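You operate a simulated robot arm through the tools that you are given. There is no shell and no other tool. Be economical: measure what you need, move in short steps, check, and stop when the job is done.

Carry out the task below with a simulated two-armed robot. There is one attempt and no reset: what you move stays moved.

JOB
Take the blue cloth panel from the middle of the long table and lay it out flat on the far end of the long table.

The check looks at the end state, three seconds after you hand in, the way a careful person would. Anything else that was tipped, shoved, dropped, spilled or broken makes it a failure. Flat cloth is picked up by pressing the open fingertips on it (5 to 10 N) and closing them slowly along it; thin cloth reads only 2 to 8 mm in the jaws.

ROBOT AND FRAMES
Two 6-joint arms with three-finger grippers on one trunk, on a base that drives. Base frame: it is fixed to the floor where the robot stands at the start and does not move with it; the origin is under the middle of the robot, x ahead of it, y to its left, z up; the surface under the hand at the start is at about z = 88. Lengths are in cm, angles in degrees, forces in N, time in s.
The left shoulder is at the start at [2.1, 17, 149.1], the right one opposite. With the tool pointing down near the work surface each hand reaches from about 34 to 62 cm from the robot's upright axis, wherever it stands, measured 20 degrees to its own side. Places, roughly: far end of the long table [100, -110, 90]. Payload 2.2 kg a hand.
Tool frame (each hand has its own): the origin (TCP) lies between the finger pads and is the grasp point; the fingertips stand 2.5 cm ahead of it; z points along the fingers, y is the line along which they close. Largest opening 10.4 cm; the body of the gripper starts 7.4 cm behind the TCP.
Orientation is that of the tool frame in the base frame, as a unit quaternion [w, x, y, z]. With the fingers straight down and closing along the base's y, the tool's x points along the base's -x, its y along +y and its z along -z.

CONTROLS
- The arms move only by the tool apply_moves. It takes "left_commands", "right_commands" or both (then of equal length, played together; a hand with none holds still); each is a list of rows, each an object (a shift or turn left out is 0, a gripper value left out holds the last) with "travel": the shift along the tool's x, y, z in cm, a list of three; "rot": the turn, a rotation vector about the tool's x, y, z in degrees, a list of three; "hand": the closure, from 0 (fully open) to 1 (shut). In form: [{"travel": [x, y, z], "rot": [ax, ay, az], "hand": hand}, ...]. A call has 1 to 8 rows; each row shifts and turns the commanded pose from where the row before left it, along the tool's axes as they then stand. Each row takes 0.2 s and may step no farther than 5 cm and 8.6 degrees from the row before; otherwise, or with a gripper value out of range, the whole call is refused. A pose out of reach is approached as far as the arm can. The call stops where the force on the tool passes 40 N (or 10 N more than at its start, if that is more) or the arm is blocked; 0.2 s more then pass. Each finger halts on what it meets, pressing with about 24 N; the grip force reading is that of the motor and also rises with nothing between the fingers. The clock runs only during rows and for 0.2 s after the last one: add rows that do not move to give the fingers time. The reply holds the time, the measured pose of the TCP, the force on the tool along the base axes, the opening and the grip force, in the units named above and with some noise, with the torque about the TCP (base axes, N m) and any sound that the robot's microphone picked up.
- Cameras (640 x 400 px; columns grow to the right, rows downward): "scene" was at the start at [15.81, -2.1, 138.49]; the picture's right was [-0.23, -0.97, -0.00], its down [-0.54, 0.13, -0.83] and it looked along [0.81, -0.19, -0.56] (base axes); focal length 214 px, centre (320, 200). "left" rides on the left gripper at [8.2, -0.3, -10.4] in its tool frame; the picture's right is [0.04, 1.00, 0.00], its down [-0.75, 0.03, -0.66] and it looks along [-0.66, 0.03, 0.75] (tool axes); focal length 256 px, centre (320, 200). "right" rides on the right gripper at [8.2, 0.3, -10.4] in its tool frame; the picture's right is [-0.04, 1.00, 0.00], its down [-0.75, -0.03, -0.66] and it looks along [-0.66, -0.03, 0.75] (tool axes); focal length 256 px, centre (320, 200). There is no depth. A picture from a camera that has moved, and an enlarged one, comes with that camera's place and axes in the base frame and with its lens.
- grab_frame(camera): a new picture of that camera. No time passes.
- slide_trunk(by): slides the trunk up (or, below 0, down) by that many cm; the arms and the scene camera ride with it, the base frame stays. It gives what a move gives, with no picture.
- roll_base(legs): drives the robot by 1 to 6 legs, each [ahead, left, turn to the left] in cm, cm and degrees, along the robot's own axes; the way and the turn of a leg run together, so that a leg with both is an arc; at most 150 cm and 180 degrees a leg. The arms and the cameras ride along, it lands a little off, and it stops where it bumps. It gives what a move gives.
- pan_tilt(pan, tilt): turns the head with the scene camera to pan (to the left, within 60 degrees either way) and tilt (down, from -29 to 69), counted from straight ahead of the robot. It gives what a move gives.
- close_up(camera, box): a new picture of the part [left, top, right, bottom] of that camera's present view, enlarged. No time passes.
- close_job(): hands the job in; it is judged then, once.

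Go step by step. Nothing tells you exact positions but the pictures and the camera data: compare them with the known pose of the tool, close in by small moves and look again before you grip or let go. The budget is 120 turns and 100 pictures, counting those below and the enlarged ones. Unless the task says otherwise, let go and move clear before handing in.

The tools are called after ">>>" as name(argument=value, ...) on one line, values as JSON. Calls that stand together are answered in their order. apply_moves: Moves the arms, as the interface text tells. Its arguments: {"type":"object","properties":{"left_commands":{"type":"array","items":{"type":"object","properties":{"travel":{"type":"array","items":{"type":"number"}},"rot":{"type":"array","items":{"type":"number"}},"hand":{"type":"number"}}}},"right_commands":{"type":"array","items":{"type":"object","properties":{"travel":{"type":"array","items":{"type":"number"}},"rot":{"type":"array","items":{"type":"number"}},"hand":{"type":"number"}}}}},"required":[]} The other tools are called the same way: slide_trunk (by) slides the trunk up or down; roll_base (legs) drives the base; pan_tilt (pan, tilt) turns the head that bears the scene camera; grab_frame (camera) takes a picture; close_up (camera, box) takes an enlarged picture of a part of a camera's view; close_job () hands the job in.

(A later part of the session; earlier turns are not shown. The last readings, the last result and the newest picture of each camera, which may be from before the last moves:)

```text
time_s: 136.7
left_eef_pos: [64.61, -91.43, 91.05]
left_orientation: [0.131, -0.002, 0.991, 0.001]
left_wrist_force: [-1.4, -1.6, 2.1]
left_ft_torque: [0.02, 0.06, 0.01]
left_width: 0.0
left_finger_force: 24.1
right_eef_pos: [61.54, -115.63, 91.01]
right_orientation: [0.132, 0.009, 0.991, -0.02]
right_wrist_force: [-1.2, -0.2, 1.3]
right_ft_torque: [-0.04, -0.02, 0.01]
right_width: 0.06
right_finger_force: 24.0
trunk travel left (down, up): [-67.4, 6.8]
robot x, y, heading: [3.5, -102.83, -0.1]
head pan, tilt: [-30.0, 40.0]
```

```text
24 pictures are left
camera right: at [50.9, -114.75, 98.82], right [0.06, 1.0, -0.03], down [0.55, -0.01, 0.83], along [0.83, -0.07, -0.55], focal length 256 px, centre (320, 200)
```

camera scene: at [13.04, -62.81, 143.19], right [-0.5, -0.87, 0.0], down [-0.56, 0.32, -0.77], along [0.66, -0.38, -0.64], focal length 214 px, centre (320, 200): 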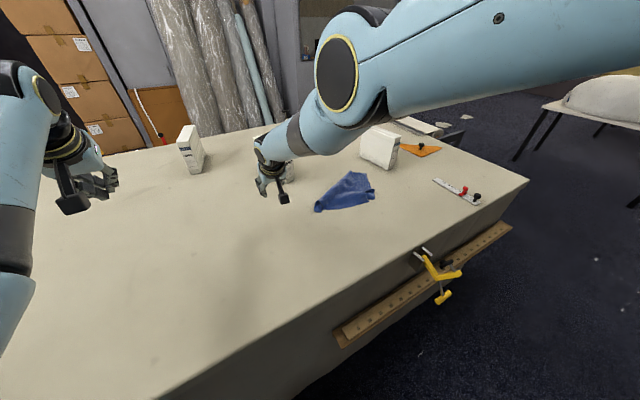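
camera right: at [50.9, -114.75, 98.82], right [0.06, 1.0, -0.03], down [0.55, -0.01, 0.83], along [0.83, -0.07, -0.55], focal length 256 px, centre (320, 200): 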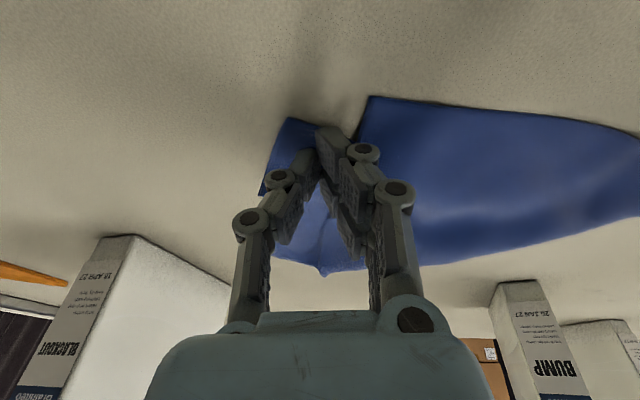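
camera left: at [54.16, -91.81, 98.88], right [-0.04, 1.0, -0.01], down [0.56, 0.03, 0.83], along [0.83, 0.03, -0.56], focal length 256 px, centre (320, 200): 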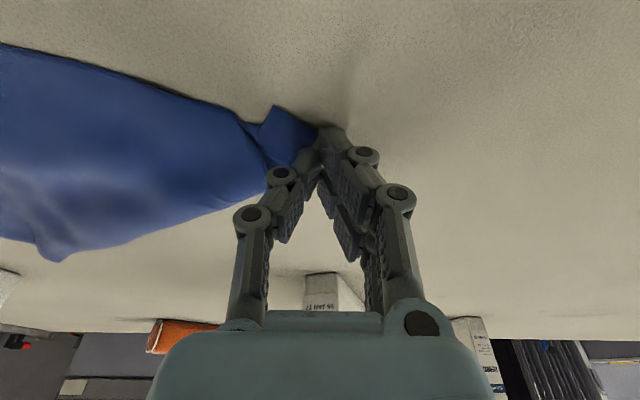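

Both grips slid off for lack of pressure. I lift, reopen, recentre on the two flaps, and press more firmly.

>>> apply_moves(left_commands=[{"travel": [-0.4, 0, -1.45], "hand": 0.66}, {}, {"travel": [0.5, -1.7, -0.13]}, {"travel": [0.4, 0, 1.4]}, {"travel": [0.1, 0, 0.3]}, {}], right_commands=[{"travel": [-0.4, 0, -1.45], "hand": 0.66}, {}, {"travel": [0.1, -1.8, -0.03]}, {"travel": [0.4, 0, 1.4]}, {"travel": [0.1, 0, 0.3]}, {}])

>>> grab_frame(camera="left")

>>> grab_frame(camera="right")

```text
time_s: 138.1
left_eef_pos: [64.26, -92.78, 90.93]
left_orientation: [0.133, -0.002, 0.991, 0.001]
left_wrist_force: [4.5, 3.3, 11.8]
left_ft_torque: [0.33, 0.04, -0.08]
left_width: 3.84
left_finger_force: 1.4
left hand out of reach, approached as far as the arm can: row 1, 4
right_eef_pos: [61.43, -117.25, 90.94]
right_orientation: [0.135, 0.009, 0.991, -0.019]
right_wrist_force: [2.4, 4.1, 10.0]
right_ft_torque: [0.28, 0.09, -0.05]
right_width: 4.0
right_finger_force: 1.3
trunk travel left (down, up): [-67.4, 6.8]
robot x, y, heading: [3.66, -102.28, 0.0]
head pan, tilt: [-30.0, 40.0]
```

```text
23 pictures are left
camera left: at [53.67, -93.16, 98.82], right [-0.04, 1.0, -0.01], down [0.55, 0.03, 0.83], along [0.83, 0.03, -0.56], focal length 256 px, centre (320, 200)
```

left: 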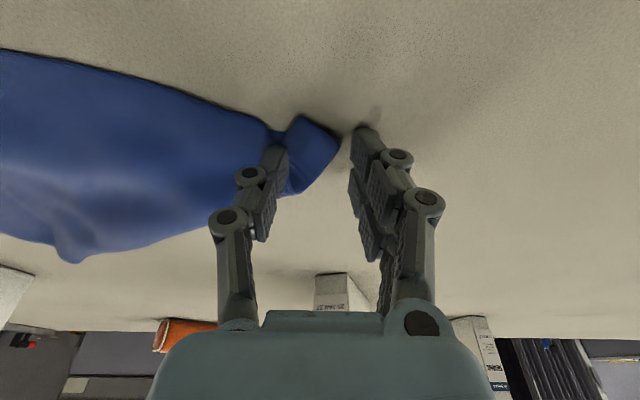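

```text
22 pictures are left
camera right: at [50.76, -116.38, 98.81], right [0.06, 1.0, -0.02], down [0.55, -0.01, 0.83], along [0.83, -0.07, -0.55], focal length 256 px, centre (320, 200)
```

right: 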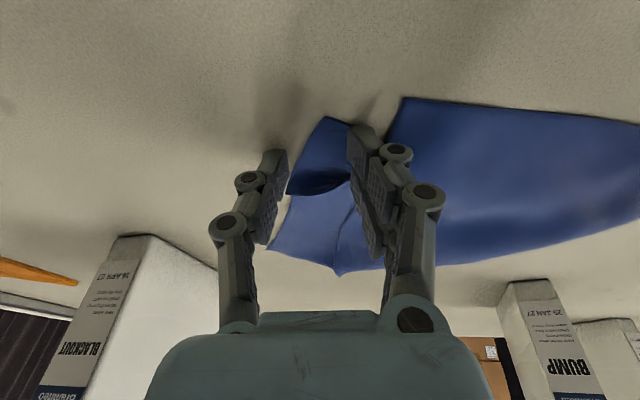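

Pressure is now about 10–12 N on both with the flaps between the fingers. Closing slowly.

>>> apply_moves(left_commands=[{"hand": 0.68}, {"hand": 0.71}, {"hand": 0.74}, {"hand": 0.77}, {"hand": 0.8}, {"hand": 0.83}, {"hand": 0.86}, {"hand": 0.89}], right_commands=[{"hand": 0.68}, {"hand": 0.71}, {"hand": 0.74}, {"hand": 0.77}, {"hand": 0.8}, {"hand": 0.83}, {"hand": 0.86}, {"hand": 0.89}])

>>> apply_moves(left_commands=[{"hand": 0.93}, {"hand": 0.97}, {"hand": 1.0}, {}, {}], right_commands=[{"hand": 0.93}, {"hand": 0.97}, {"hand": 1.0}, {}, {}])

```text
time_s: 139.9
left_eef_pos: [64.23, -92.51, 91.04]
left_orientation: [0.133, -0.002, 0.991, 0.001]
left_wrist_force: [2.3, 20.3, 33.0]
left_ft_torque: [1.3, 0.37, -0.38]
left_width: 2.61
left_finger_force: 10.8
right_eef_pos: [61.05, -117.25, 90.97]
right_orientation: [0.134, 0.009, 0.991, -0.021]
right_wrist_force: [-0.6, -0.4, 1.8]
right_ft_torque: [-0.01, 0.09, 0.02]
right_width: 1.28
right_finger_force: 0.1
trunk travel left (down, up): [-67.4, 6.8]
robot x, y, heading: [3.92, -102.33, 0.0]
head pan, tilt: [-30.0, 40.0]
```

```text
time_s: 141.1
left_eef_pos: [64.0, -92.71, 90.9]
left_orientation: [0.132, -0.002, 0.991, 0.0]
left_wrist_force: [2.1, 19.1, 24.7]
left_ft_torque: [0.66, 0.29, -0.28]
left_width: 0.0
left_finger_force: 24.6
right_eef_pos: [61.04, -117.22, 90.85]
right_orientation: [0.134, 0.01, 0.991, -0.02]
right_wrist_force: [-2.2, 3.1, 10.2]
right_ft_torque: [0.11, 0.17, -0.02]
right_width: 0.01
right_finger_force: 23.6
trunk travel left (down, up): [-67.4, 6.8]
robot x, y, heading: [3.54, -102.57, -0.1]
head pan, tilt: [-30.0, 40.0]
```

Pinching small flaps fails; grips only worked with both fingertips on flat cloth. New plan: pinch the folded-over top flap near its corner R (≈[60,−112]) with the right hand and flip it back over the fold. First I raise both hands safely and reposition.

>>> apply_moves(left_commands=[{"travel": [-0.3, 0, -1.2], "rot": [0, -5, 0]}, {"travel": [0.2, 0.5, -2], "rot": [0, -5, 0]}, {"travel": [0, 0.5, -3]}, {"travel": [0, 1, -3]}, {"travel": [0, 1, -3]}, {"travel": [0, 1, -3]}], right_commands=[{"travel": [-0.3, 0, -1.2]}, {"travel": [-0.6, 0, -2.4]}, {"travel": [-0.6, 0, -2.4]}, {"travel": [0, 0, 0], "hand": 0.64}, {}, {}])

>>> roll_base(legs=[[0, -7.8, 0]])

>>> grab_frame(camera="right")

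```text
time_s: 141.4
left_eef_pos: [63.95, -92.78, 90.84]
left_orientation: [0.134, -0.002, 0.991, 0.003]
left_wrist_force: [-13.2, 5.8, 19.0]
left_ft_torque: [0.34, 0.69, -0.01]
left_width: 0.02
left_finger_force: 24.4
left hand out of reach, approached as far as the arm can: row 1
right_eef_pos: [61.01, -117.4, 91.04]
right_orientation: [0.133, 0.008, 0.991, -0.02]
right_wrist_force: [-0.3, -0.3, 0.4]
right_ft_torque: [-0.01, 0.02, 0.01]
right_width: 0.02
right_finger_force: 23.7
trunk travel left (down, up): [-67.4, 6.8]
robot x, y, heading: [3.56, -102.58, 0.0]
head pan, tilt: [-30.0, 40.0]
stopped in row 1 (left hand): the force on the tool passed its limit at 50 N (the readings are from after the stop); the commanded pose is now the measured one
```

```text
time_s: 142.4
left_eef_pos: [64.19, -100.92, 91.03]
left_orientation: [0.137, -0.002, 0.991, 0.001]
left_wrist_force: [1.3, -1.5, 19.3]
left_ft_torque: [0.06, 0.19, 0.07]
left_width: 0.0
left_finger_force: 23.7
right_eef_pos: [60.97, -125.33, 90.92]
right_orientation: [0.132, 0.009, 0.991, -0.019]
right_wrist_force: [-0.1, 2.2, 4.4]
right_ft_torque: [0.16, 0.08, -0.02]
right_width: 0.02
right_finger_force: 24.2
trunk travel left (down, up): [-67.4, 6.8]
robot x, y, heading: [3.63, -110.66, -0.0]
head pan, tilt: [-30.0, 40.0]
```

```text
21 pictures are left
camera right: at [50.54, -124.4, 98.86], right [0.06, 1.0, -0.02], down [0.55, -0.01, 0.83], along [0.83, -0.07, -0.55], focal length 256 px, centre (320, 200)
```

right: 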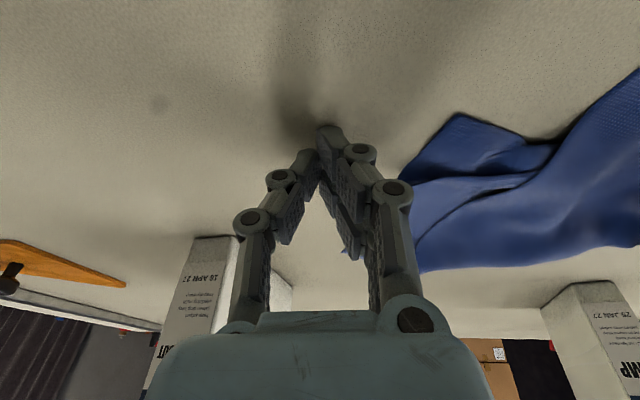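

The lift aborted and the base dragged the fingers sideways. I raise everything with the trunk first and look.

>>> slide_trunk(by=6.6)

>>> apply_moves(left_commands=[{"travel": [0.5, 0.5, 0], "rot": [0, -5, 0]}, {"travel": [0.5, 1, -1], "rot": [0, -5, 0]}, {"travel": [0, 1, -3]}, {"travel": [0, 1, -3]}, {"travel": [0, 1, -3]}], right_commands=[{"travel": [-0.6, 0, -2.4]}, {"travel": [-0.6, 0, -2.4]}, {"travel": [0, 0, 0], "hand": 0.64}, {}, {}])

>>> pan_tilt(pan=0, tilt=45)

>>> close_up(camera="scene", box=[220, 100, 440, 260])

```text
time_s: 143.5
left_eef_pos: [64.29, -101.0, 97.43]
left_orientation: [0.135, -0.003, 0.991, 0.001]
left_wrist_force: [0.2, -0.6, -0.3]
left_ft_torque: [0.01, -0.02, -0.01]
left_width: 0.04
left_finger_force: 24.2
right_eef_pos: [61.17, -125.07, 97.48]
right_orientation: [0.131, 0.01, 0.991, -0.019]
right_wrist_force: [-0.8, 0.3, -0.5]
right_ft_torque: [0.01, -0.02, 0.0]
right_width: 0.0
right_finger_force: 24.4
trunk travel left (down, up): [-74.0, 0.2]
robot x, y, heading: [3.6, -110.1, 0.2]
head pan, tilt: [-30.0, 40.0]
```

```text
time_s: 144.7
left_eef_pos: [68.61, -98.74, 99.19]
left_orientation: [0.221, -0.001, 0.975, 0.0]
left_wrist_force: [-0.2, 0.4, 0.2]
left_ft_torque: [-0.03, -0.02, -0.01]
left_width: 0.01
left_finger_force: 23.3
left hand out of reach, approached as far as the arm can: row 1, 2, 3, 4, 5
right_eef_pos: [61.13, -124.96, 102.48]
right_orientation: [0.131, 0.009, 0.991, -0.02]
right_wrist_force: [0.2, -0.2, 0.1]
right_ft_torque: [0.01, 0.01, -0.04]
right_width: 3.75
right_finger_force: 0.1
trunk travel left (down, up): [-74.0, 0.2]
robot x, y, heading: [3.93, -110.61, 0.0]
head pan, tilt: [-30.0, 40.0]
```

```text
time_s: 145.7
left_eef_pos: [68.58, -98.71, 99.36]
left_orientation: [0.222, -0.002, 0.975, 0.0]
left_wrist_force: [0.0, -0.2, 0.4]
left_ft_torque: [0.01, 0.02, 0.01]
left_width: 0.01
left_finger_force: 24.3
right_eef_pos: [60.95, -125.04, 102.39]
right_orientation: [0.131, 0.01, 0.991, -0.019]
right_wrist_force: [-0.1, -0.5, -0.1]
right_ft_torque: [0.0, -0.05, 0.0]
right_width: 3.72
right_finger_force: 0.0
trunk travel left (down, up): [-74.0, 0.2]
robot x, y, heading: [3.48, -110.16, -0.0]
head pan, tilt: [0.0, 45.0]
```

```text
2.50 times, centred on (330, 180) of scene
camera zoom: at [18.91, -110.4, 142.56], right [0.0, -1.0, 0.0], down [-0.71, 0.0, -0.71], along [0.71, 0.0, -0.71], focal length 536 px, centre (295, 250)
```

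zoom: 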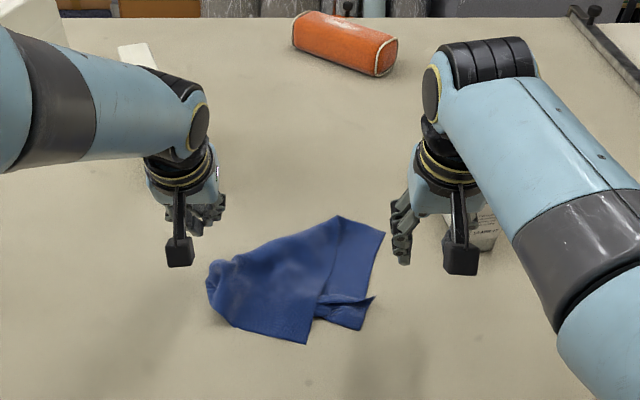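

I see the flap clearly: corner R at ≈[57,−112], fold line from A (≈[65,−99]) to F (≈[81,−117]). I move the left hand aside and shift the base so the right hand can pinch the flap near R.

>>> apply_moves(left_commands=[{"travel": [0, 3, -1]}, {"travel": [0, 3, -1]}, {"travel": [0, 3, -1]}, {"travel": [0, 3, -1]}])

>>> roll_base(legs=[[-0.5, 14, 0]])

>>> apply_moves(right_commands=[{"travel": [0.6, 0.8, 2.2]}, {"travel": [0.6, 0.8, 2.2]}, {"travel": [0.6, 0.8, 2.2]}, {}])

>>> grab_frame(camera="right")

```text
time_s: 146.7
left_eef_pos: [70.78, -87.13, 100.46]
left_orientation: [0.221, -0.003, 0.975, 0.001]
left_wrist_force: [0.9, 0.8, 0.1]
left_ft_torque: [0.01, 0.0, 0.0]
left_width: 0.0
left_finger_force: 23.7
left hand out of reach, approached as far as the arm can: row 1, 2, 3, 4
right_eef_pos: [61.15, -125.07, 102.54]
right_orientation: [0.132, 0.01, 0.991, -0.02]
right_wrist_force: [0.2, -0.2, -0.3]
right_ft_torque: [-0.04, -0.01, -0.01]
right_width: 3.73
right_finger_force: 0.0
trunk travel left (down, up): [-74.0, 0.2]
robot x, y, heading: [3.47, -110.34, 0.1]
head pan, tilt: [0.0, 45.0]
```

```text
time_s: 148.0
left_eef_pos: [70.32, -73.43, 100.41]
left_orientation: [0.221, -0.001, 0.975, 0.0]
left_wrist_force: [0.3, -0.1, -0.4]
left_ft_torque: [-0.04, -0.03, -0.03]
left_width: 0.0
left_finger_force: 24.0
right_eef_pos: [60.6, -111.15, 102.47]
right_orientation: [0.133, 0.011, 0.991, -0.021]
right_wrist_force: [0.0, 0.0, -0.5]
right_ft_torque: [-0.03, -0.02, 0.03]
right_width: 3.75
right_finger_force: 0.1
trunk travel left (down, up): [-74.0, 0.2]
robot x, y, heading: [3.13, -96.48, 0.1]
head pan, tilt: [0.0, 45.0]
```

```text
time_s: 149.0
left_eef_pos: [70.29, -73.45, 100.53]
left_orientation: [0.221, -0.001, 0.975, 0.0]
left_wrist_force: [0.3, 0.0, 0.1]
left_ft_torque: [0.01, 0.02, 0.02]
left_width: 0.02
left_finger_force: 23.8
right_eef_pos: [60.74, -108.9, 95.53]
right_orientation: [0.132, 0.011, 0.991, -0.02]
right_wrist_force: [-1.1, -0.1, -0.6]
right_ft_torque: [-0.02, -0.01, 0.03]
right_width: 3.73
right_finger_force: 0.0
trunk travel left (down, up): [-74.0, 0.2]
robot x, y, heading: [3.59, -96.46, -0.3]
head pan, tilt: [0.0, 45.0]
```

```text
19 pictures are left
camera right: at [50.09, -108.08, 103.4], right [0.06, 1.0, -0.03], down [0.56, -0.01, 0.83], along [0.83, -0.07, -0.55], focal length 256 px, centre (320, 200)
```

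right: 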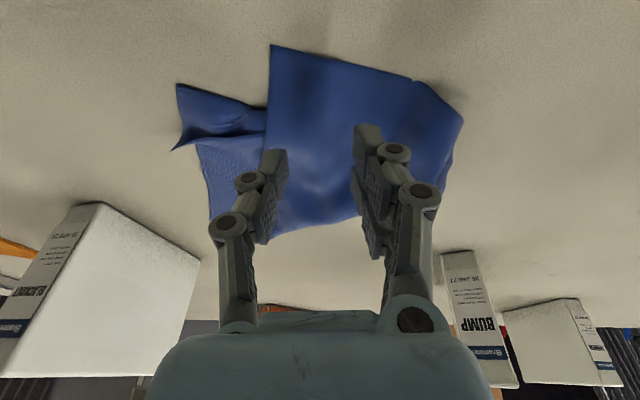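

Both fingertips are over the top flap near R. I descend and press.

>>> apply_moves(right_commands=[{"travel": [0.8, 0, 1.7]}, {"travel": [0.8, 0, 1.7]}, {"travel": [0.25, 0, 0.55]}, {"travel": [0.08, 0, 0.3]}, {}])

```text
time_s: 150.2
left_eef_pos: [70.29, -73.5, 100.51]
left_orientation: [0.22, -0.001, 0.975, 0.0]
left_wrist_force: [0.1, -0.5, -0.5]
left_ft_torque: [-0.02, 0.03, 0.02]
left_width: 0.0
left_finger_force: 24.3
right_eef_pos: [59.43, -109.16, 91.27]
right_orientation: [0.132, 0.01, 0.991, -0.02]
right_wrist_force: [-0.2, 0.3, 0.2]
right_ft_torque: [-0.01, 0.0, -0.01]
right_width: 3.74
right_finger_force: 0.0
right hand out of reach, approached as far as the arm can: row 3
trunk travel left (down, up): [-74.0, 0.2]
robot x, y, heading: [2.99, -96.42, -0.2]
head pan, tilt: [0.0, 45.0]
```

I use the trunk for the final press.

>>> slide_trunk(by=-0.6)

```text
time_s: 150.7
left_eef_pos: [70.17, -73.35, 99.93]
left_orientation: [0.222, -0.002, 0.975, -0.001]
left_wrist_force: [0.5, -1.0, 0.5]
left_ft_torque: [0.02, 0.04, 0.03]
left_width: 0.01
left_finger_force: 23.6
right_eef_pos: [59.67, -108.88, 90.83]
right_orientation: [0.135, 0.008, 0.991, -0.019]
right_wrist_force: [-0.4, 7.6, 18.7]
right_ft_torque: [0.76, 0.22, -0.06]
right_width: 4.31
right_finger_force: 5.9
trunk travel left (down, up): [-73.4, 0.8]
robot x, y, heading: [2.93, -96.47, -0.2]
head pan, tilt: [0.0, 45.0]
```

>>> slide_trunk(by=0.2)

>>> apply_moves(right_commands=[{"hand": 0.68}, {"hand": 0.71}, {"hand": 0.74}, {"hand": 0.77}, {"hand": 0.8}, {"hand": 0.83}, {"hand": 0.86}, {"hand": 0.89}])

>>> apply_moves(right_commands=[{"hand": 0.92}, {"hand": 0.95}, {"hand": 0.98}, {"hand": 1.0}, {}, {}])

>>> grab_frame(camera="right")

```text
time_s: 151.2
left_eef_pos: [70.27, -73.28, 99.97]
left_orientation: [0.221, -0.001, 0.975, 0.001]
left_wrist_force: [0.3, 0.2, -0.1]
left_ft_torque: [-0.03, -0.01, -0.02]
left_width: 0.0
left_finger_force: 23.7
right_eef_pos: [59.36, -109.26, 90.66]
right_orientation: [0.131, 0.01, 0.991, -0.021]
right_wrist_force: [2.1, -0.6, 4.2]
right_ft_torque: [0.0, 0.02, 0.01]
right_width: 3.73
right_finger_force: 0.0
trunk travel left (down, up): [-73.6, 0.6]
robot x, y, heading: [3.25, -96.12, -0.2]
head pan, tilt: [0.0, 45.0]
```

```text
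time_s: 153.1
left_eef_pos: [70.13, -73.39, 100.12]
left_orientation: [0.222, -0.003, 0.975, 0.002]
left_wrist_force: [0.3, 0.7, 0.5]
left_ft_torque: [0.05, -0.04, 0.04]
left_width: 0.0
left_finger_force: 23.8
right_eef_pos: [59.47, -109.14, 90.91]
right_orientation: [0.131, 0.009, 0.991, -0.02]
right_wrist_force: [-0.5, 0.1, 4.6]
right_ft_torque: [0.07, 0.08, 0.0]
right_width: 1.24
right_finger_force: 0.0
trunk travel left (down, up): [-73.6, 0.6]
robot x, y, heading: [3.41, -96.55, -0.4]
head pan, tilt: [0.0, 45.0]
```

```text
time_s: 154.4
left_eef_pos: [70.22, -73.42, 100.11]
left_orientation: [0.222, -0.003, 0.975, 0.0]
left_wrist_force: [0.1, 0.7, -0.2]
left_ft_torque: [0.0, 0.0, 0.01]
left_width: 0.0
left_finger_force: 24.2
right_eef_pos: [59.41, -109.18, 90.85]
right_orientation: [0.132, 0.009, 0.991, -0.02]
right_wrist_force: [0.5, 3.7, 8.9]
right_ft_torque: [0.19, 0.11, -0.06]
right_width: 0.52
right_finger_force: 23.3
trunk travel left (down, up): [-73.6, 0.6]
robot x, y, heading: [2.97, -96.05, -0.3]
head pan, tilt: [0.0, 45.0]
```

```text
18 pictures are left
camera right: at [48.92, -108.18, 98.76], right [0.06, 1.0, -0.03], down [0.55, -0.01, 0.83], along [0.83, -0.07, -0.55], focal length 256 px, centre (320, 200)
```

right: 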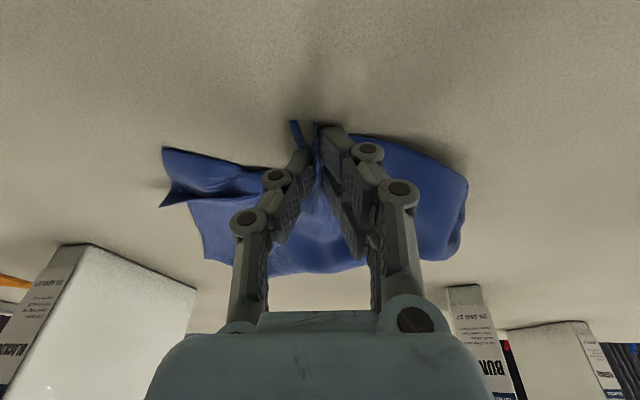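

The flap corner R is pinched (5 mm). I lift it, tilting the hand outward so it moves up and forward over the fold, and raise the left hand out of the way.

>>> apply_moves(right_commands=[{"travel": [-0.6, 0, -2.4]}, {"travel": [-0.8, 0, -3], "rot": [0, -4, 0]}, {"travel": [-1, 0, -3], "rot": [0, -5, 0]}, {"travel": [-1.3, 0, -3], "rot": [0, -5, 0]}, {"travel": [-1.6, 0, -3], "rot": [0, -5, 0]}, {"travel": [-2, 0, -2.8], "rot": [0, -5, 0]}, {"travel": [-2.2, 0, -2.6]}], left_commands=[{"travel": [-1.7, 0.5, -3.6]}, {"travel": [-1.7, 0.5, -3.6]}, {"travel": [-1.7, 0.5, -3.6]}, {"travel": [-1.7, 0.5, -3.6]}, {"travel": [-1.7, 0, -3.6]}, {"travel": [-1.7, 0, -3.6]}, {}])

>>> grab_frame(camera="scene")

```text
time_s: 155.7
left_eef_pos: [77.87, -71.43, 117.08]
left_orientation: [0.22, 0.0, 0.976, 0.0]
left_wrist_force: [-0.3, 0.7, -0.1]
left_ft_torque: [-0.01, 0.0, 0.01]
left_width: 0.0
left_finger_force: 23.3
left hand out of reach, approached as far as the arm can: row 1, 2, 3, 4, 5, 6
right_eef_pos: [60.28, -117.59, 106.41]
right_orientation: [0.305, 0.002, 0.948, -0.096]
right_wrist_force: [0.2, -1.0, -0.1]
right_ft_torque: [0.04, 0.01, 0.03]
right_width: 0.5
right_finger_force: 23.5
trunk travel left (down, up): [-73.6, 0.6]
robot x, y, heading: [2.66, -95.95, 0.0]
head pan, tilt: [0.0, 45.0]
stopped in row 6 (right hand): the arm was blocked; the commanded pose is now the measured one
```

```text
17 pictures are left
camera scene: at [18.4, -96.42, 142.16], right [0.0, -1.0, 0.0], down [-0.71, 0.0, -0.71], along [0.71, 0.0, -0.71], focal length 214 px, centre (320, 200)
```

scene: 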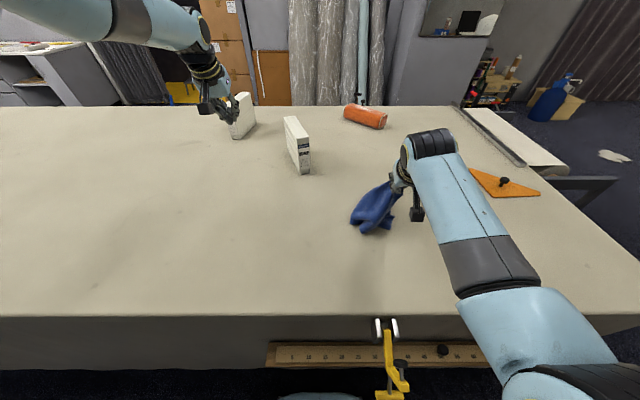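

>>> close_up(camera="scene", box=[320, 160, 440, 250])

```text
4.44 times, centred on (380, 205) of scene
camera zoom: at [18.4, -96.42, 142.16], right [0.0, -1.0, 0.0], down [-0.71, 0.0, -0.71], along [0.71, 0.0, -0.71], focal length 953 px, centre (53, 178)
```

zoom: 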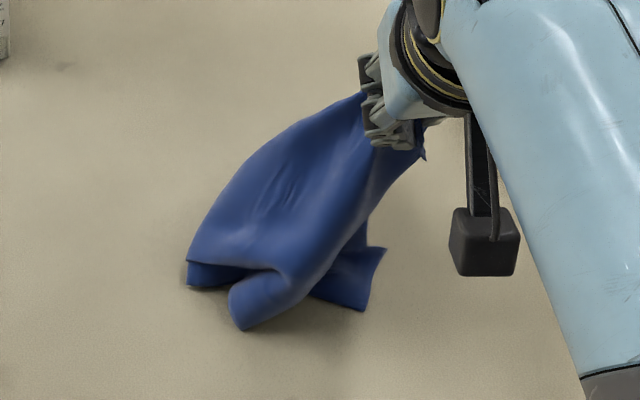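

R is held with the rest draped below. I extend the right hand forward over the pile first, correcting its roll.

>>> apply_moves(right_commands=[{"travel": [-2.43, 0, 1.77]}, {"travel": [-2.43, 0, 1.77]}, {"travel": [-2.43, 0, 1.77], "rot": [-5.2, 0, 1.5]}, {"travel": [-2.0, 0, 1.4], "rot": [-5.2, 0, 1.5]}, {}])

```text
time_s: 156.9
left_eef_pos: [77.89, -71.26, 117.36]
left_orientation: [0.221, -0.001, 0.975, 0.0]
left_wrist_force: [-0.7, -0.7, 0.7]
left_ft_torque: [0.02, 0.0, 0.0]
left_width: 0.0
left_finger_force: 24.1
right_eef_pos: [71.76, -118.22, 106.48]
right_orientation: [0.307, -0.001, 0.952, -0.001]
right_wrist_force: [0.1, -0.1, -0.6]
right_ft_torque: [0.0, 0.06, -0.04]
right_width: 0.44
right_finger_force: 24.0
trunk travel left (down, up): [-73.6, 0.6]
robot x, y, heading: [3.14, -96.63, -0.0]
head pan, tilt: [0.0, 45.0]
```

Now I lower with the trunk and pull R toward +y along the far side of the pile so the cloth unrolls and trails.

>>> slide_trunk(by=-8)

>>> roll_base(legs=[[1.5, 18, 0]])

>>> slide_trunk(by=-3.5)

>>> pan_tilt(pan=-30, tilt=45)

>>> grab_frame(camera="scene")

```text
time_s: 158.1
left_eef_pos: [78.0, -71.5, 109.33]
left_orientation: [0.221, -0.001, 0.975, 0.001]
left_wrist_force: [-1.0, 0.6, -0.6]
left_ft_torque: [0.01, -0.01, 0.0]
left_width: 0.0
left_finger_force: 23.9
right_eef_pos: [71.7, -118.17, 98.53]
right_orientation: [0.307, -0.001, 0.952, -0.001]
right_wrist_force: [-1.1, 0.0, -0.3]
right_ft_torque: [-0.02, 0.0, 0.03]
right_width: 0.49
right_finger_force: 24.4
trunk travel left (down, up): [-65.6, 8.6]
robot x, y, heading: [3.0, -96.6, 0.1]
head pan, tilt: [0.0, 45.0]
```

```text
time_s: 159.6
left_eef_pos: [79.57, -53.3, 109.13]
left_orientation: [0.22, -0.001, 0.976, 0.0]
left_wrist_force: [0.5, -1.0, 0.0]
left_ft_torque: [-0.07, -0.02, 0.0]
left_width: 0.02
left_finger_force: 24.2
right_eef_pos: [73.22, -100.15, 98.48]
right_orientation: [0.306, 0.0, 0.952, -0.002]
right_wrist_force: [-0.2, 0.3, -0.2]
right_ft_torque: [0.03, -0.01, -0.02]
right_width: 0.47
right_finger_force: 24.5
trunk travel left (down, up): [-65.6, 8.6]
robot x, y, heading: [4.66, -78.35, -0.2]
head pan, tilt: [0.0, 45.0]
```

```text
time_s: 160.4
left_eef_pos: [79.51, -53.48, 105.71]
left_orientation: [0.222, -0.001, 0.975, 0.0]
left_wrist_force: [0.8, -0.5, -1.4]
left_ft_torque: [-0.02, -0.01, 0.03]
left_width: 0.0
left_finger_force: 23.8
right_eef_pos: [73.19, -100.32, 95.04]
right_orientation: [0.307, -0.001, 0.952, -0.002]
right_wrist_force: [0.4, 0.5, 0.7]
right_ft_torque: [0.04, 0.03, -0.03]
right_width: 0.46
right_finger_force: 24.1
trunk travel left (down, up): [-62.1, 12.1]
robot x, y, heading: [4.7, -78.29, -0.1]
head pan, tilt: [0.0, 45.0]
```

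```text
time_s: 161.3
left_eef_pos: [79.56, -53.47, 105.75]
left_orientation: [0.219, -0.001, 0.976, -0.001]
left_wrist_force: [-0.5, -0.1, -0.1]
left_ft_torque: [-0.03, 0.0, 0.01]
left_width: 0.03
left_finger_force: 23.5
right_eef_pos: [73.21, -100.3, 94.87]
right_orientation: [0.307, -0.001, 0.952, -0.002]
right_wrist_force: [-0.3, -0.8, -1.4]
right_ft_torque: [0.01, 0.0, 0.0]
right_width: 0.46
right_finger_force: 24.3
trunk travel left (down, up): [-62.1, 12.1]
robot x, y, heading: [4.7, -78.96, -0.4]
head pan, tilt: [-30.0, 45.0]
```

```text
15 pictures are left
camera scene: at [18.88, -82.47, 130.64], right [-0.5, -0.87, 0.0], down [-0.61, 0.35, -0.71], along [0.61, -0.35, -0.71], focal length 214 px, centre (320, 200)
```

scene: 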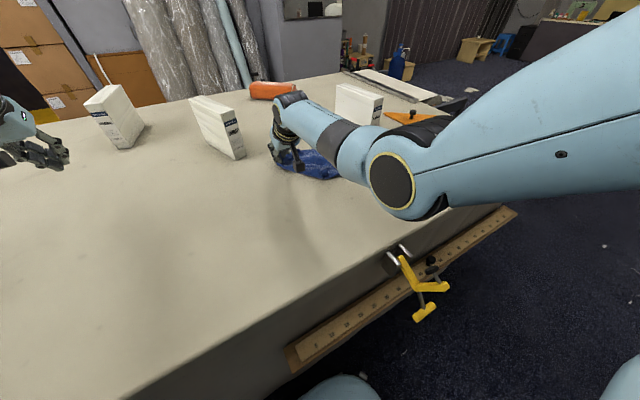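

I continue pulling R toward +y (slightly back in x for clearance from the box).

>>> roll_base(legs=[[-2, 17, 0]])

>>> grab_frame(camera="scene")

```text
time_s: 162.8
left_eef_pos: [77.6, -36.26, 105.62]
left_orientation: [0.219, -0.002, 0.976, 0.0]
left_wrist_force: [-0.1, -0.2, 0.6]
left_ft_torque: [-0.08, -0.01, 0.0]
left_width: 0.0
left_finger_force: 23.9
right_eef_pos: [71.32, -83.21, 94.96]
right_orientation: [0.306, -0.001, 0.952, -0.002]
right_wrist_force: [-0.7, 0.3, -0.6]
right_ft_torque: [-0.01, -0.02, -0.02]
right_width: 0.49
right_finger_force: 24.1
trunk travel left (down, up): [-62.1, 12.1]
robot x, y, heading: [2.6, -61.22, -0.6]
head pan, tilt: [-30.0, 45.0]
```

```text
14 pictures are left
camera scene: at [16.89, -65.4, 130.64], right [-0.5, -0.87, 0.0], down [-0.61, 0.35, -0.71], along [0.61, -0.36, -0.71], focal length 214 px, centre (320, 200)
```

scene: 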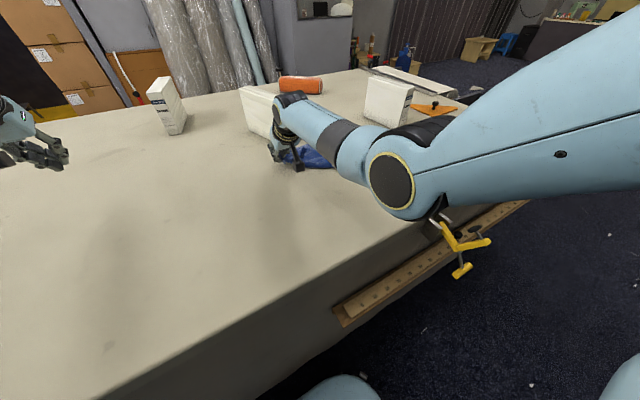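

I set R down near the table, release, raise with the trunk, drive away and look.

>>> slide_trunk(by=-3.6)

>>> apply_moves(right_commands=[{"hand": 0.9}, {"hand": 0.8}, {"hand": 0.7}, {}])

>>> slide_trunk(by=9)

>>> roll_base(legs=[[-1, 18, 0]])

>>> close_up(camera="scene", box=[250, 60, 430, 180])

```text
time_s: 163.6
left_eef_pos: [77.55, -36.48, 102.05]
left_orientation: [0.22, 0.0, 0.976, -0.001]
left_wrist_force: [-0.9, 0.3, 0.3]
left_ft_torque: [0.0, -0.02, -0.01]
left_width: 0.01
left_finger_force: 24.0
right_eef_pos: [71.24, -83.29, 91.45]
right_orientation: [0.307, -0.002, 0.952, -0.001]
right_wrist_force: [0.1, 0.0, 0.4]
right_ft_torque: [0.02, -0.01, 0.04]
right_width: 0.48
right_finger_force: 23.0
trunk travel left (down, up): [-58.5, 15.7]
robot x, y, heading: [2.74, -61.22, 0.1]
head pan, tilt: [-30.0, 45.0]
```

```text
time_s: 164.6
left_eef_pos: [77.62, -36.45, 102.16]
left_orientation: [0.22, -0.001, 0.975, 0.0]
left_wrist_force: [0.2, 0.3, -0.1]
left_ft_torque: [-0.03, -0.02, 0.04]
left_width: 0.0
left_finger_force: 23.9
right_eef_pos: [71.33, -83.16, 91.33]
right_orientation: [0.307, 0.001, 0.952, -0.003]
right_wrist_force: [1.1, -1.3, 1.8]
right_ft_torque: [-0.01, -0.04, 0.0]
right_width: 3.08
right_finger_force: 0.0
trunk travel left (down, up): [-58.5, 15.7]
robot x, y, heading: [2.23, -61.56, -0.2]
head pan, tilt: [-30.0, 45.0]
```

```text
time_s: 165.8
left_eef_pos: [77.67, -36.54, 111.04]
left_orientation: [0.219, 0.0, 0.976, 0.0]
left_wrist_force: [-0.3, -0.1, 0.0]
left_ft_torque: [0.0, 0.01, -0.01]
left_width: 0.0
left_finger_force: 23.5
right_eef_pos: [71.31, -83.08, 100.31]
right_orientation: [0.306, 0.0, 0.952, -0.003]
right_wrist_force: [-0.5, 0.4, 0.0]
right_ft_torque: [0.03, -0.02, -0.02]
right_width: 3.14
right_finger_force: 0.1
trunk travel left (down, up): [-67.5, 6.7]
robot x, y, heading: [2.56, -61.51, -0.1]
head pan, tilt: [-30.0, 45.0]
```

```text
time_s: 167.4
left_eef_pos: [76.61, -18.34, 111.05]
left_orientation: [0.22, -0.001, 0.976, 0.0]
left_wrist_force: [0.1, 1.1, 0.0]
left_ft_torque: [-0.02, -0.01, -0.07]
left_width: 0.01
left_finger_force: 24.3
right_eef_pos: [70.19, -65.06, 100.35]
right_orientation: [0.307, -0.001, 0.952, -0.002]
right_wrist_force: [0.1, 0.7, -0.6]
right_ft_torque: [0.0, 0.01, -0.03]
right_width: 3.14
right_finger_force: 0.0
trunk travel left (down, up): [-67.5, 6.7]
robot x, y, heading: [1.62, -43.31, -0.1]
head pan, tilt: [-30.0, 45.0]
```

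```text
3.33 times, centred on (340, 120) of scene
camera zoom: at [15.91, -47.39, 136.05], right [-0.5, -0.86, 0.0], down [-0.61, 0.35, -0.71], along [0.61, -0.36, -0.71], focal length 715 px, centre (253, 467)
```

zoom: 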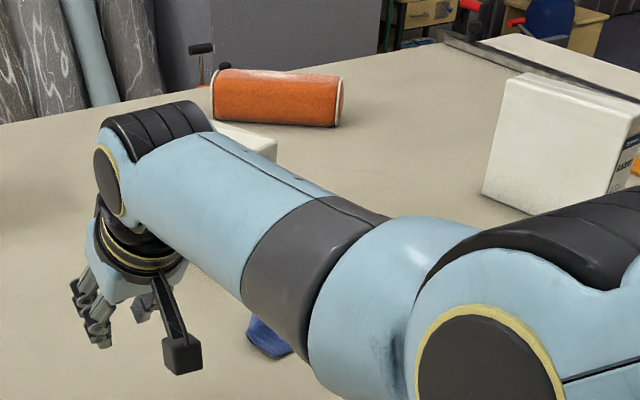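

The arm hides the cloth; I go back to y≈−100 with hands high so the camera sees it between the arms.

>>> slide_trunk(by=6.5)

>>> roll_base(legs=[[-2, -57, 0]])

>>> pan_tilt(pan=0, tilt=42)

>>> close_up(camera="scene", box=[200, 90, 440, 250])

```text
time_s: 168.4
left_eef_pos: [76.65, -18.44, 117.49]
left_orientation: [0.219, -0.001, 0.976, 0.0]
left_wrist_force: [0.4, -0.4, -0.5]
left_ft_torque: [0.0, 0.02, -0.02]
left_width: 0.0
left_finger_force: 23.9
right_eef_pos: [70.2, -65.21, 106.88]
right_orientation: [0.306, -0.001, 0.952, -0.002]
right_wrist_force: [-0.1, -0.2, -0.5]
right_ft_torque: [0.0, -0.04, -0.02]
right_width: 3.12
right_finger_force: 0.0
trunk travel left (down, up): [-74.0, 0.2]
robot x, y, heading: [2.17, -43.06, -0.3]
head pan, tilt: [-30.0, 45.0]
```

```text
time_s: 171.7
left_eef_pos: [74.5, -75.16, 117.61]
left_orientation: [0.22, -0.002, 0.976, 0.0]
left_wrist_force: [-0.7, 0.2, -0.1]
left_ft_torque: [0.0, 0.01, 0.03]
left_width: 0.0
left_finger_force: 23.7
right_eef_pos: [68.41, -121.84, 106.8]
right_orientation: [0.306, -0.003, 0.952, -0.001]
right_wrist_force: [-0.8, -0.1, 0.6]
right_ft_torque: [0.0, 0.02, -0.02]
right_width: 3.14
right_finger_force: 0.1
trunk travel left (down, up): [-74.0, 0.2]
robot x, y, heading: [-0.21, -100.16, 0.2]
head pan, tilt: [-30.0, 45.0]
```

```text
time_s: 172.6
left_eef_pos: [74.51, -75.05, 117.49]
left_orientation: [0.22, -0.003, 0.975, 0.0]
left_wrist_force: [0.7, -0.4, 0.4]
left_ft_torque: [-0.02, 0.02, 0.0]
left_width: 0.02
left_finger_force: 24.2
right_eef_pos: [68.39, -121.88, 106.89]
right_orientation: [0.306, -0.003, 0.952, -0.001]
right_wrist_force: [-0.5, 0.5, 0.4]
right_ft_torque: [-0.03, 0.04, -0.02]
right_width: 3.15
right_finger_force: 0.0
trunk travel left (down, up): [-74.0, 0.2]
robot x, y, heading: [-0.38, -100.59, -0.1]
head pan, tilt: [0.0, 42.0]
```

```text
2.50 times, centred on (320, 170) of scene
camera zoom: at [15.23, -100.31, 142.99], right [0.0, -1.0, 0.0], down [-0.67, 0.0, -0.74], along [0.74, 0.0, -0.67], focal length 536 px, centre (320, 275)
```

zoom: 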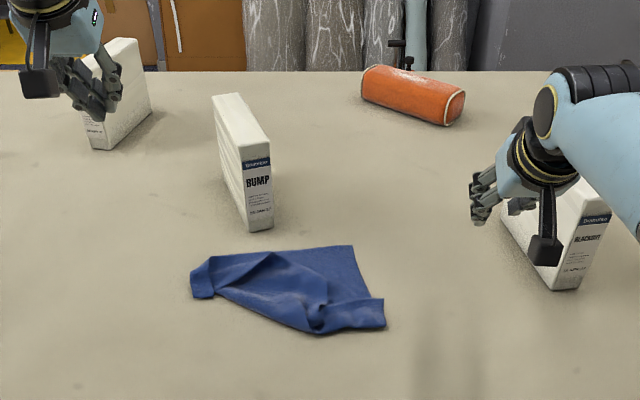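

Much better: most of it is spread; one corner flap (A) is folded over on top. I zoom in to see exactly where to pull.

>>> close_up(camera="scene", box=[265, 170, 350, 230])

```text
6.67 times, centred on (308, 200) of scene
camera zoom: at [15.23, -100.31, 142.99], right [0.0, -1.0, 0.0], down [-0.67, 0.0, -0.74], along [0.74, 0.0, -0.67], focal length 1430 px, centre (403, 200)
```

zoom: 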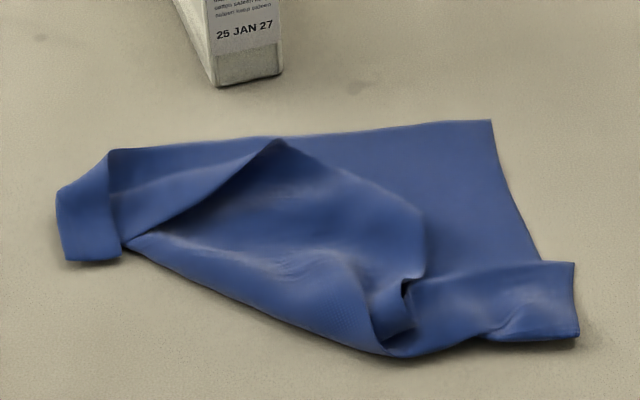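

Corner A lies on top at ≈[81,−93]. I pinch that flap around [76,−93.5] with the right hand and pull it back toward the robot over the fold.

>>> roll_base(legs=[[0, 28.3, 0], [6.2, 0, 0]])

>>> apply_moves(right_commands=[{"hand": 0.64}, {}])

>>> slide_trunk(by=-13)

>>> grab_frame(camera="right")

```text
time_s: 175.2
left_eef_pos: [79.91, -46.4, 118.0]
left_orientation: [0.222, -0.005, 0.975, 0.002]
left_wrist_force: [-1.1, -0.3, 1.1]
left_ft_torque: [0.01, -0.08, 0.01]
left_width: 0.0
left_finger_force: 24.6
right_eef_pos: [73.93, -93.3, 107.18]
right_orientation: [0.308, -0.004, 0.951, -0.002]
right_wrist_force: [-1.3, 0.3, -0.3]
right_ft_torque: [0.0, -0.03, 0.0]
right_width: 3.13
right_finger_force: 0.0
trunk travel left (down, up): [-74.0, 0.2]
robot x, y, heading: [5.64, -72.02, -0.0]
head pan, tilt: [0.0, 42.0]
```

```text
time_s: 175.8
left_eef_pos: [80.57, -46.5, 117.58]
left_orientation: [0.219, -0.004, 0.976, 0.001]
left_wrist_force: [-0.7, -1.1, -0.1]
left_ft_torque: [-0.01, 0.01, 0.01]
left_width: 0.0
left_finger_force: 23.6
right_eef_pos: [74.35, -93.27, 106.87]
right_orientation: [0.306, -0.004, 0.952, 0.0]
right_wrist_force: [0.1, 0.0, -0.1]
right_ft_torque: [-0.05, -0.01, 0.0]
right_width: 3.78
right_finger_force: 0.0
trunk travel left (down, up): [-74.0, 0.2]
robot x, y, heading: [5.83, -72.07, 0.1]
head pan, tilt: [0.0, 42.0]
```

```text
time_s: 177.3
left_eef_pos: [80.52, -46.47, 104.62]
left_orientation: [0.22, -0.004, 0.976, 0.001]
left_wrist_force: [0.5, 0.3, 0.4]
left_ft_torque: [0.0, -0.01, -0.02]
left_width: 0.0
left_finger_force: 23.7
right_eef_pos: [74.41, -93.23, 93.86]
right_orientation: [0.307, -0.004, 0.952, 0.0]
right_wrist_force: [0.2, -1.0, -0.3]
right_ft_torque: [0.0, 0.01, 0.02]
right_width: 3.75
right_finger_force: 0.1
trunk travel left (down, up): [-61.0, 13.2]
robot x, y, heading: [5.75, -71.98, 0.3]
head pan, tilt: [0.0, 42.0]
```

```text
10 pictures are left
camera right: at [61.77, -93.04, 97.55], right [0.03, 1.0, 0.02], down [0.23, -0.03, 0.97], along [0.97, -0.02, -0.23], focal length 256 px, centre (320, 200)
```

right: 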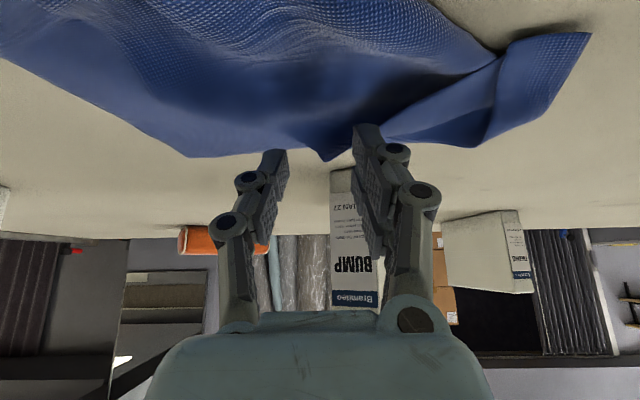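

>>> slide_trunk(by=-2.2)

>>> slide_trunk(by=-0.5)

```text
time_s: 178.0
left_eef_pos: [80.49, -46.44, 102.46]
left_orientation: [0.221, -0.005, 0.975, 0.001]
left_wrist_force: [-0.7, 0.4, -1.3]
left_ft_torque: [0.0, 0.01, 0.0]
left_width: 0.0
left_finger_force: 24.9
right_eef_pos: [74.35, -93.31, 91.62]
right_orientation: [0.306, -0.004, 0.952, 0.0]
right_wrist_force: [0.1, -0.5, 0.8]
right_ft_torque: [0.01, -0.01, -0.01]
right_width: 3.73
right_finger_force: 0.0
trunk travel left (down, up): [-58.8, 15.4]
robot x, y, heading: [5.73, -71.79, 0.1]
head pan, tilt: [0.0, 42.0]
```

```text
time_s: 178.6
left_eef_pos: [80.36, -46.35, 101.86]
left_orientation: [0.22, -0.004, 0.975, 0.002]
left_wrist_force: [-0.1, -0.1, 0.2]
left_ft_torque: [-0.01, 0.02, 0.0]
left_width: 0.0
left_finger_force: 23.8
right_eef_pos: [74.49, -93.1, 91.44]
right_orientation: [0.309, -0.003, 0.951, 0.0]
right_wrist_force: [-0.7, 4.5, 15.1]
right_ft_torque: [0.6, 0.05, 0.05]
right_width: 3.89
right_finger_force: 3.7
trunk travel left (down, up): [-58.3, 15.9]
robot x, y, heading: [5.43, -71.8, 0.3]
head pan, tilt: [0.0, 42.0]
```

Contact at 15 N; I ease slightly and close slowly.

>>> slide_trunk(by=0.1)

>>> apply_moves(right_commands=[{"hand": 0.67}, {"hand": 0.7}, {"hand": 0.73}, {"hand": 0.76}, {"hand": 0.79}, {"hand": 0.82}, {"hand": 0.85}, {"hand": 0.88}])

>>> apply_moves(right_commands=[{"hand": 0.91}, {"hand": 0.94}, {"hand": 0.97}, {"hand": 1.0}, {}, {}])

```text
time_s: 179.1
left_eef_pos: [80.51, -46.31, 102.0]
left_orientation: [0.22, -0.005, 0.975, 0.001]
left_wrist_force: [0.3, 0.3, 0.1]
left_ft_torque: [0.02, 0.02, 0.02]
left_width: 0.0
left_finger_force: 23.8
right_eef_pos: [74.42, -93.24, 91.37]
right_orientation: [0.309, -0.004, 0.951, -0.001]
right_wrist_force: [4.1, 3.1, 15.8]
right_ft_torque: [0.55, -0.07, -0.05]
right_width: 3.81
right_finger_force: 3.1
trunk travel left (down, up): [-58.4, 15.8]
robot x, y, heading: [5.87, -71.84, 0.3]
head pan, tilt: [0.0, 42.0]
```

```text
time_s: 180.9
left_eef_pos: [80.62, -46.53, 101.84]
left_orientation: [0.22, -0.004, 0.976, 0.001]
left_wrist_force: [-0.7, -0.9, 0.4]
left_ft_torque: [0.01, 0.0, -0.02]
left_width: 0.0
left_finger_force: 23.8
right_eef_pos: [74.36, -93.25, 91.09]
right_orientation: [0.305, -0.004, 0.952, -0.002]
right_wrist_force: [-0.4, -0.8, 1.9]
right_ft_torque: [0.02, 0.04, 0.01]
right_width: 1.52
right_finger_force: 0.0
trunk travel left (down, up): [-58.4, 15.8]
robot x, y, heading: [5.77, -71.54, 0.2]
head pan, tilt: [0.0, 42.0]
```

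```text
time_s: 182.3
left_eef_pos: [80.45, -46.47, 102.09]
left_orientation: [0.221, -0.005, 0.975, 0.001]
left_wrist_force: [0.2, -0.6, 0.1]
left_ft_torque: [0.02, -0.01, 0.0]
left_width: 0.0
left_finger_force: 24.0
right_eef_pos: [74.5, -93.27, 91.34]
right_orientation: [0.306, -0.004, 0.952, 0.0]
right_wrist_force: [-1.2, 0.3, 4.1]
right_ft_torque: [0.07, 0.01, 0.02]
right_width: 0.47
right_finger_force: 24.3
trunk travel left (down, up): [-58.4, 15.8]
robot x, y, heading: [5.72, -72.16, 0.2]
head pan, tilt: [0.0, 42.0]
```

Gripped (4.7 mm). I lift slightly and pull it back toward the robot.

>>> slide_trunk(by=4.5)

>>> roll_base(legs=[[-12, 6, 0]])

>>> grab_frame(camera="right")

```text
time_s: 183.2
left_eef_pos: [80.52, -46.49, 106.51]
left_orientation: [0.219, -0.005, 0.976, 0.001]
left_wrist_force: [-0.9, -0.5, 0.1]
left_ft_torque: [0.01, 0.05, -0.02]
left_width: 0.02
left_finger_force: 23.5
right_eef_pos: [74.39, -93.38, 95.82]
right_orientation: [0.306, -0.003, 0.952, 0.0]
right_wrist_force: [0.3, -0.7, 0.3]
right_ft_torque: [-0.02, 0.01, 0.02]
right_width: 0.18
right_finger_force: 21.6
trunk travel left (down, up): [-62.9, 11.3]
robot x, y, heading: [5.64, -71.58, 0.3]
head pan, tilt: [0.0, 42.0]
```

```text
time_s: 184.4
left_eef_pos: [68.6, -40.55, 106.5]
left_orientation: [0.22, -0.003, 0.976, 0.001]
left_wrist_force: [-1.1, -1.2, -0.5]
left_ft_torque: [-0.03, 0.02, 0.0]
left_width: 0.01
left_finger_force: 23.8
right_eef_pos: [62.4, -87.44, 95.68]
right_orientation: [0.306, -0.002, 0.952, -0.001]
right_wrist_force: [0.0, -0.1, 0.2]
right_ft_torque: [-0.01, -0.01, 0.02]
right_width: 0.25
right_finger_force: 24.0
trunk travel left (down, up): [-62.9, 11.3]
robot x, y, heading: [-6.51, -65.48, 0.2]
head pan, tilt: [0.0, 42.0]
```

```text
9 pictures are left
camera right: at [49.66, -87.14, 99.47], right [0.03, 1.0, 0.02], down [0.23, -0.03, 0.97], along [0.97, -0.02, -0.23], focal length 256 px, centre (320, 200)
```

right: 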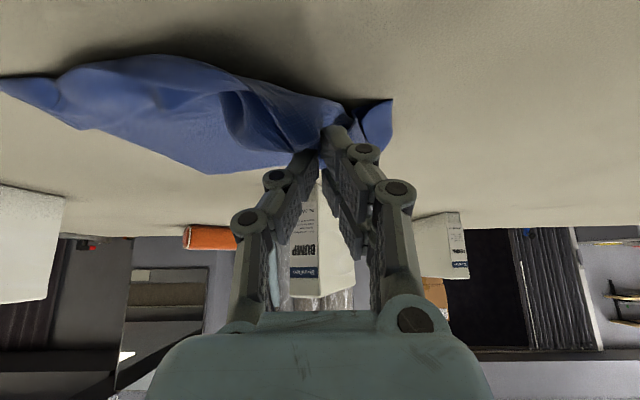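

It still holds and the flap is coming back. I pull a bit further, then set down and release.

>>> roll_base(legs=[[-9, 4, 0]])

>>> slide_trunk(by=-4)

>>> apply_moves(right_commands=[{"hand": 0.9}, {"hand": 0.8}, {"hand": 0.7}, {}])

>>> slide_trunk(by=15)

>>> roll_base(legs=[[0, -38, 0]])

>>> close_up(camera="scene", box=[220, 110, 420, 250])

```text
time_s: 185.6
left_eef_pos: [59.33, -36.64, 106.52]
left_orientation: [0.22, -0.004, 0.975, 0.001]
left_wrist_force: [0.3, 0.8, 0.6]
left_ft_torque: [-0.02, 0.01, 0.0]
left_width: 0.0
left_finger_force: 24.0
right_eef_pos: [53.28, -83.43, 95.84]
right_orientation: [0.306, -0.003, 0.952, -0.001]
right_wrist_force: [-0.2, -0.3, 0.1]
right_ft_torque: [-0.05, 0.01, 0.01]
right_width: 0.27
right_finger_force: 24.3
trunk travel left (down, up): [-62.9, 11.3]
robot x, y, heading: [-15.79, -61.95, 0.1]
head pan, tilt: [0.0, 42.0]
```

```text
time_s: 186.4
left_eef_pos: [59.61, -36.66, 102.54]
left_orientation: [0.22, -0.004, 0.976, 0.001]
left_wrist_force: [-0.3, 0.4, 1.3]
left_ft_torque: [-0.05, -0.02, -0.02]
left_width: 0.01
left_finger_force: 24.2
right_eef_pos: [53.3, -83.52, 91.79]
right_orientation: [0.307, -0.003, 0.952, 0.0]
right_wrist_force: [0.6, 0.2, -0.3]
right_ft_torque: [0.02, -0.01, 0.0]
right_width: 0.24
right_finger_force: 24.2
trunk travel left (down, up): [-58.9, 15.3]
robot x, y, heading: [-15.03, -61.71, 0.1]
head pan, tilt: [0.0, 42.0]
```

```text
time_s: 187.4
left_eef_pos: [59.52, -36.62, 102.46]
left_orientation: [0.219, -0.003, 0.976, 0.0]
left_wrist_force: [-0.5, -0.7, 0.2]
left_ft_torque: [0.0, 0.0, 0.02]
left_width: 0.02
left_finger_force: 23.9
right_eef_pos: [53.35, -83.44, 91.72]
right_orientation: [0.306, -0.003, 0.952, 0.0]
right_wrist_force: [-0.4, 0.0, 1.0]
right_ft_torque: [-0.01, 0.02, 0.01]
right_width: 3.13
right_finger_force: 0.0
trunk travel left (down, up): [-58.9, 15.3]
robot x, y, heading: [-14.93, -61.71, -0.1]
head pan, tilt: [0.0, 42.0]
```

```text
time_s: 189.2
left_eef_pos: [59.49, -36.7, 117.39]
left_orientation: [0.221, -0.003, 0.975, 0.0]
left_wrist_force: [-0.5, 1.2, -0.1]
left_ft_torque: [0.0, 0.0, 0.01]
left_width: 0.0
left_finger_force: 23.9
right_eef_pos: [53.49, -83.46, 106.62]
right_orientation: [0.306, -0.003, 0.952, -0.001]
right_wrist_force: [-0.1, 0.4, 0.1]
right_ft_torque: [0.01, -0.02, 0.02]
right_width: 3.15
right_finger_force: 0.0
trunk travel left (down, up): [-73.9, 0.3]
robot x, y, heading: [-15.28, -61.76, -0.1]
head pan, tilt: [0.0, 42.0]
```

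```text
time_s: 191.6
left_eef_pos: [59.45, -74.94, 117.44]
left_orientation: [0.219, -0.004, 0.976, 0.002]
left_wrist_force: [0.0, 1.4, 0.0]
left_ft_torque: [0.01, -0.02, 0.01]
left_width: 0.0
left_finger_force: 24.8
right_eef_pos: [53.7, -121.7, 106.81]
right_orientation: [0.306, -0.004, 0.952, 0.0]
right_wrist_force: [0.7, -1.0, 0.1]
right_ft_torque: [0.02, -0.02, 0.02]
right_width: 3.12
right_finger_force: 0.0
trunk travel left (down, up): [-73.9, 0.3]
robot x, y, heading: [-15.14, -99.98, 0.3]
head pan, tilt: [0.0, 42.0]
```

```text
2.86 times, centred on (320, 180) of scene
camera zoom: at [0.36, -100.32, 142.89], right [0.0, -1.0, 0.0], down [-0.67, 0.0, -0.74], along [0.74, 0.0, -0.67], focal length 613 px, centre (320, 257)
```

zoom: 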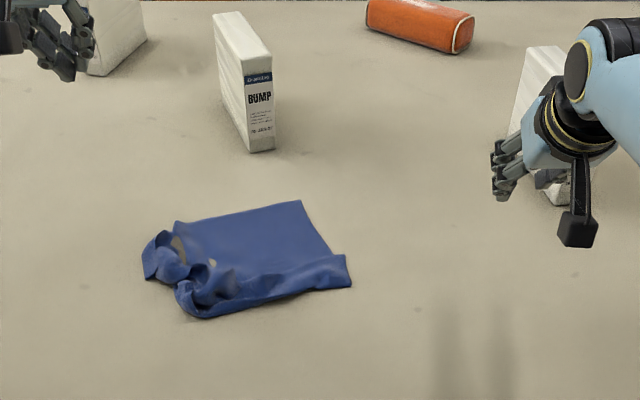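

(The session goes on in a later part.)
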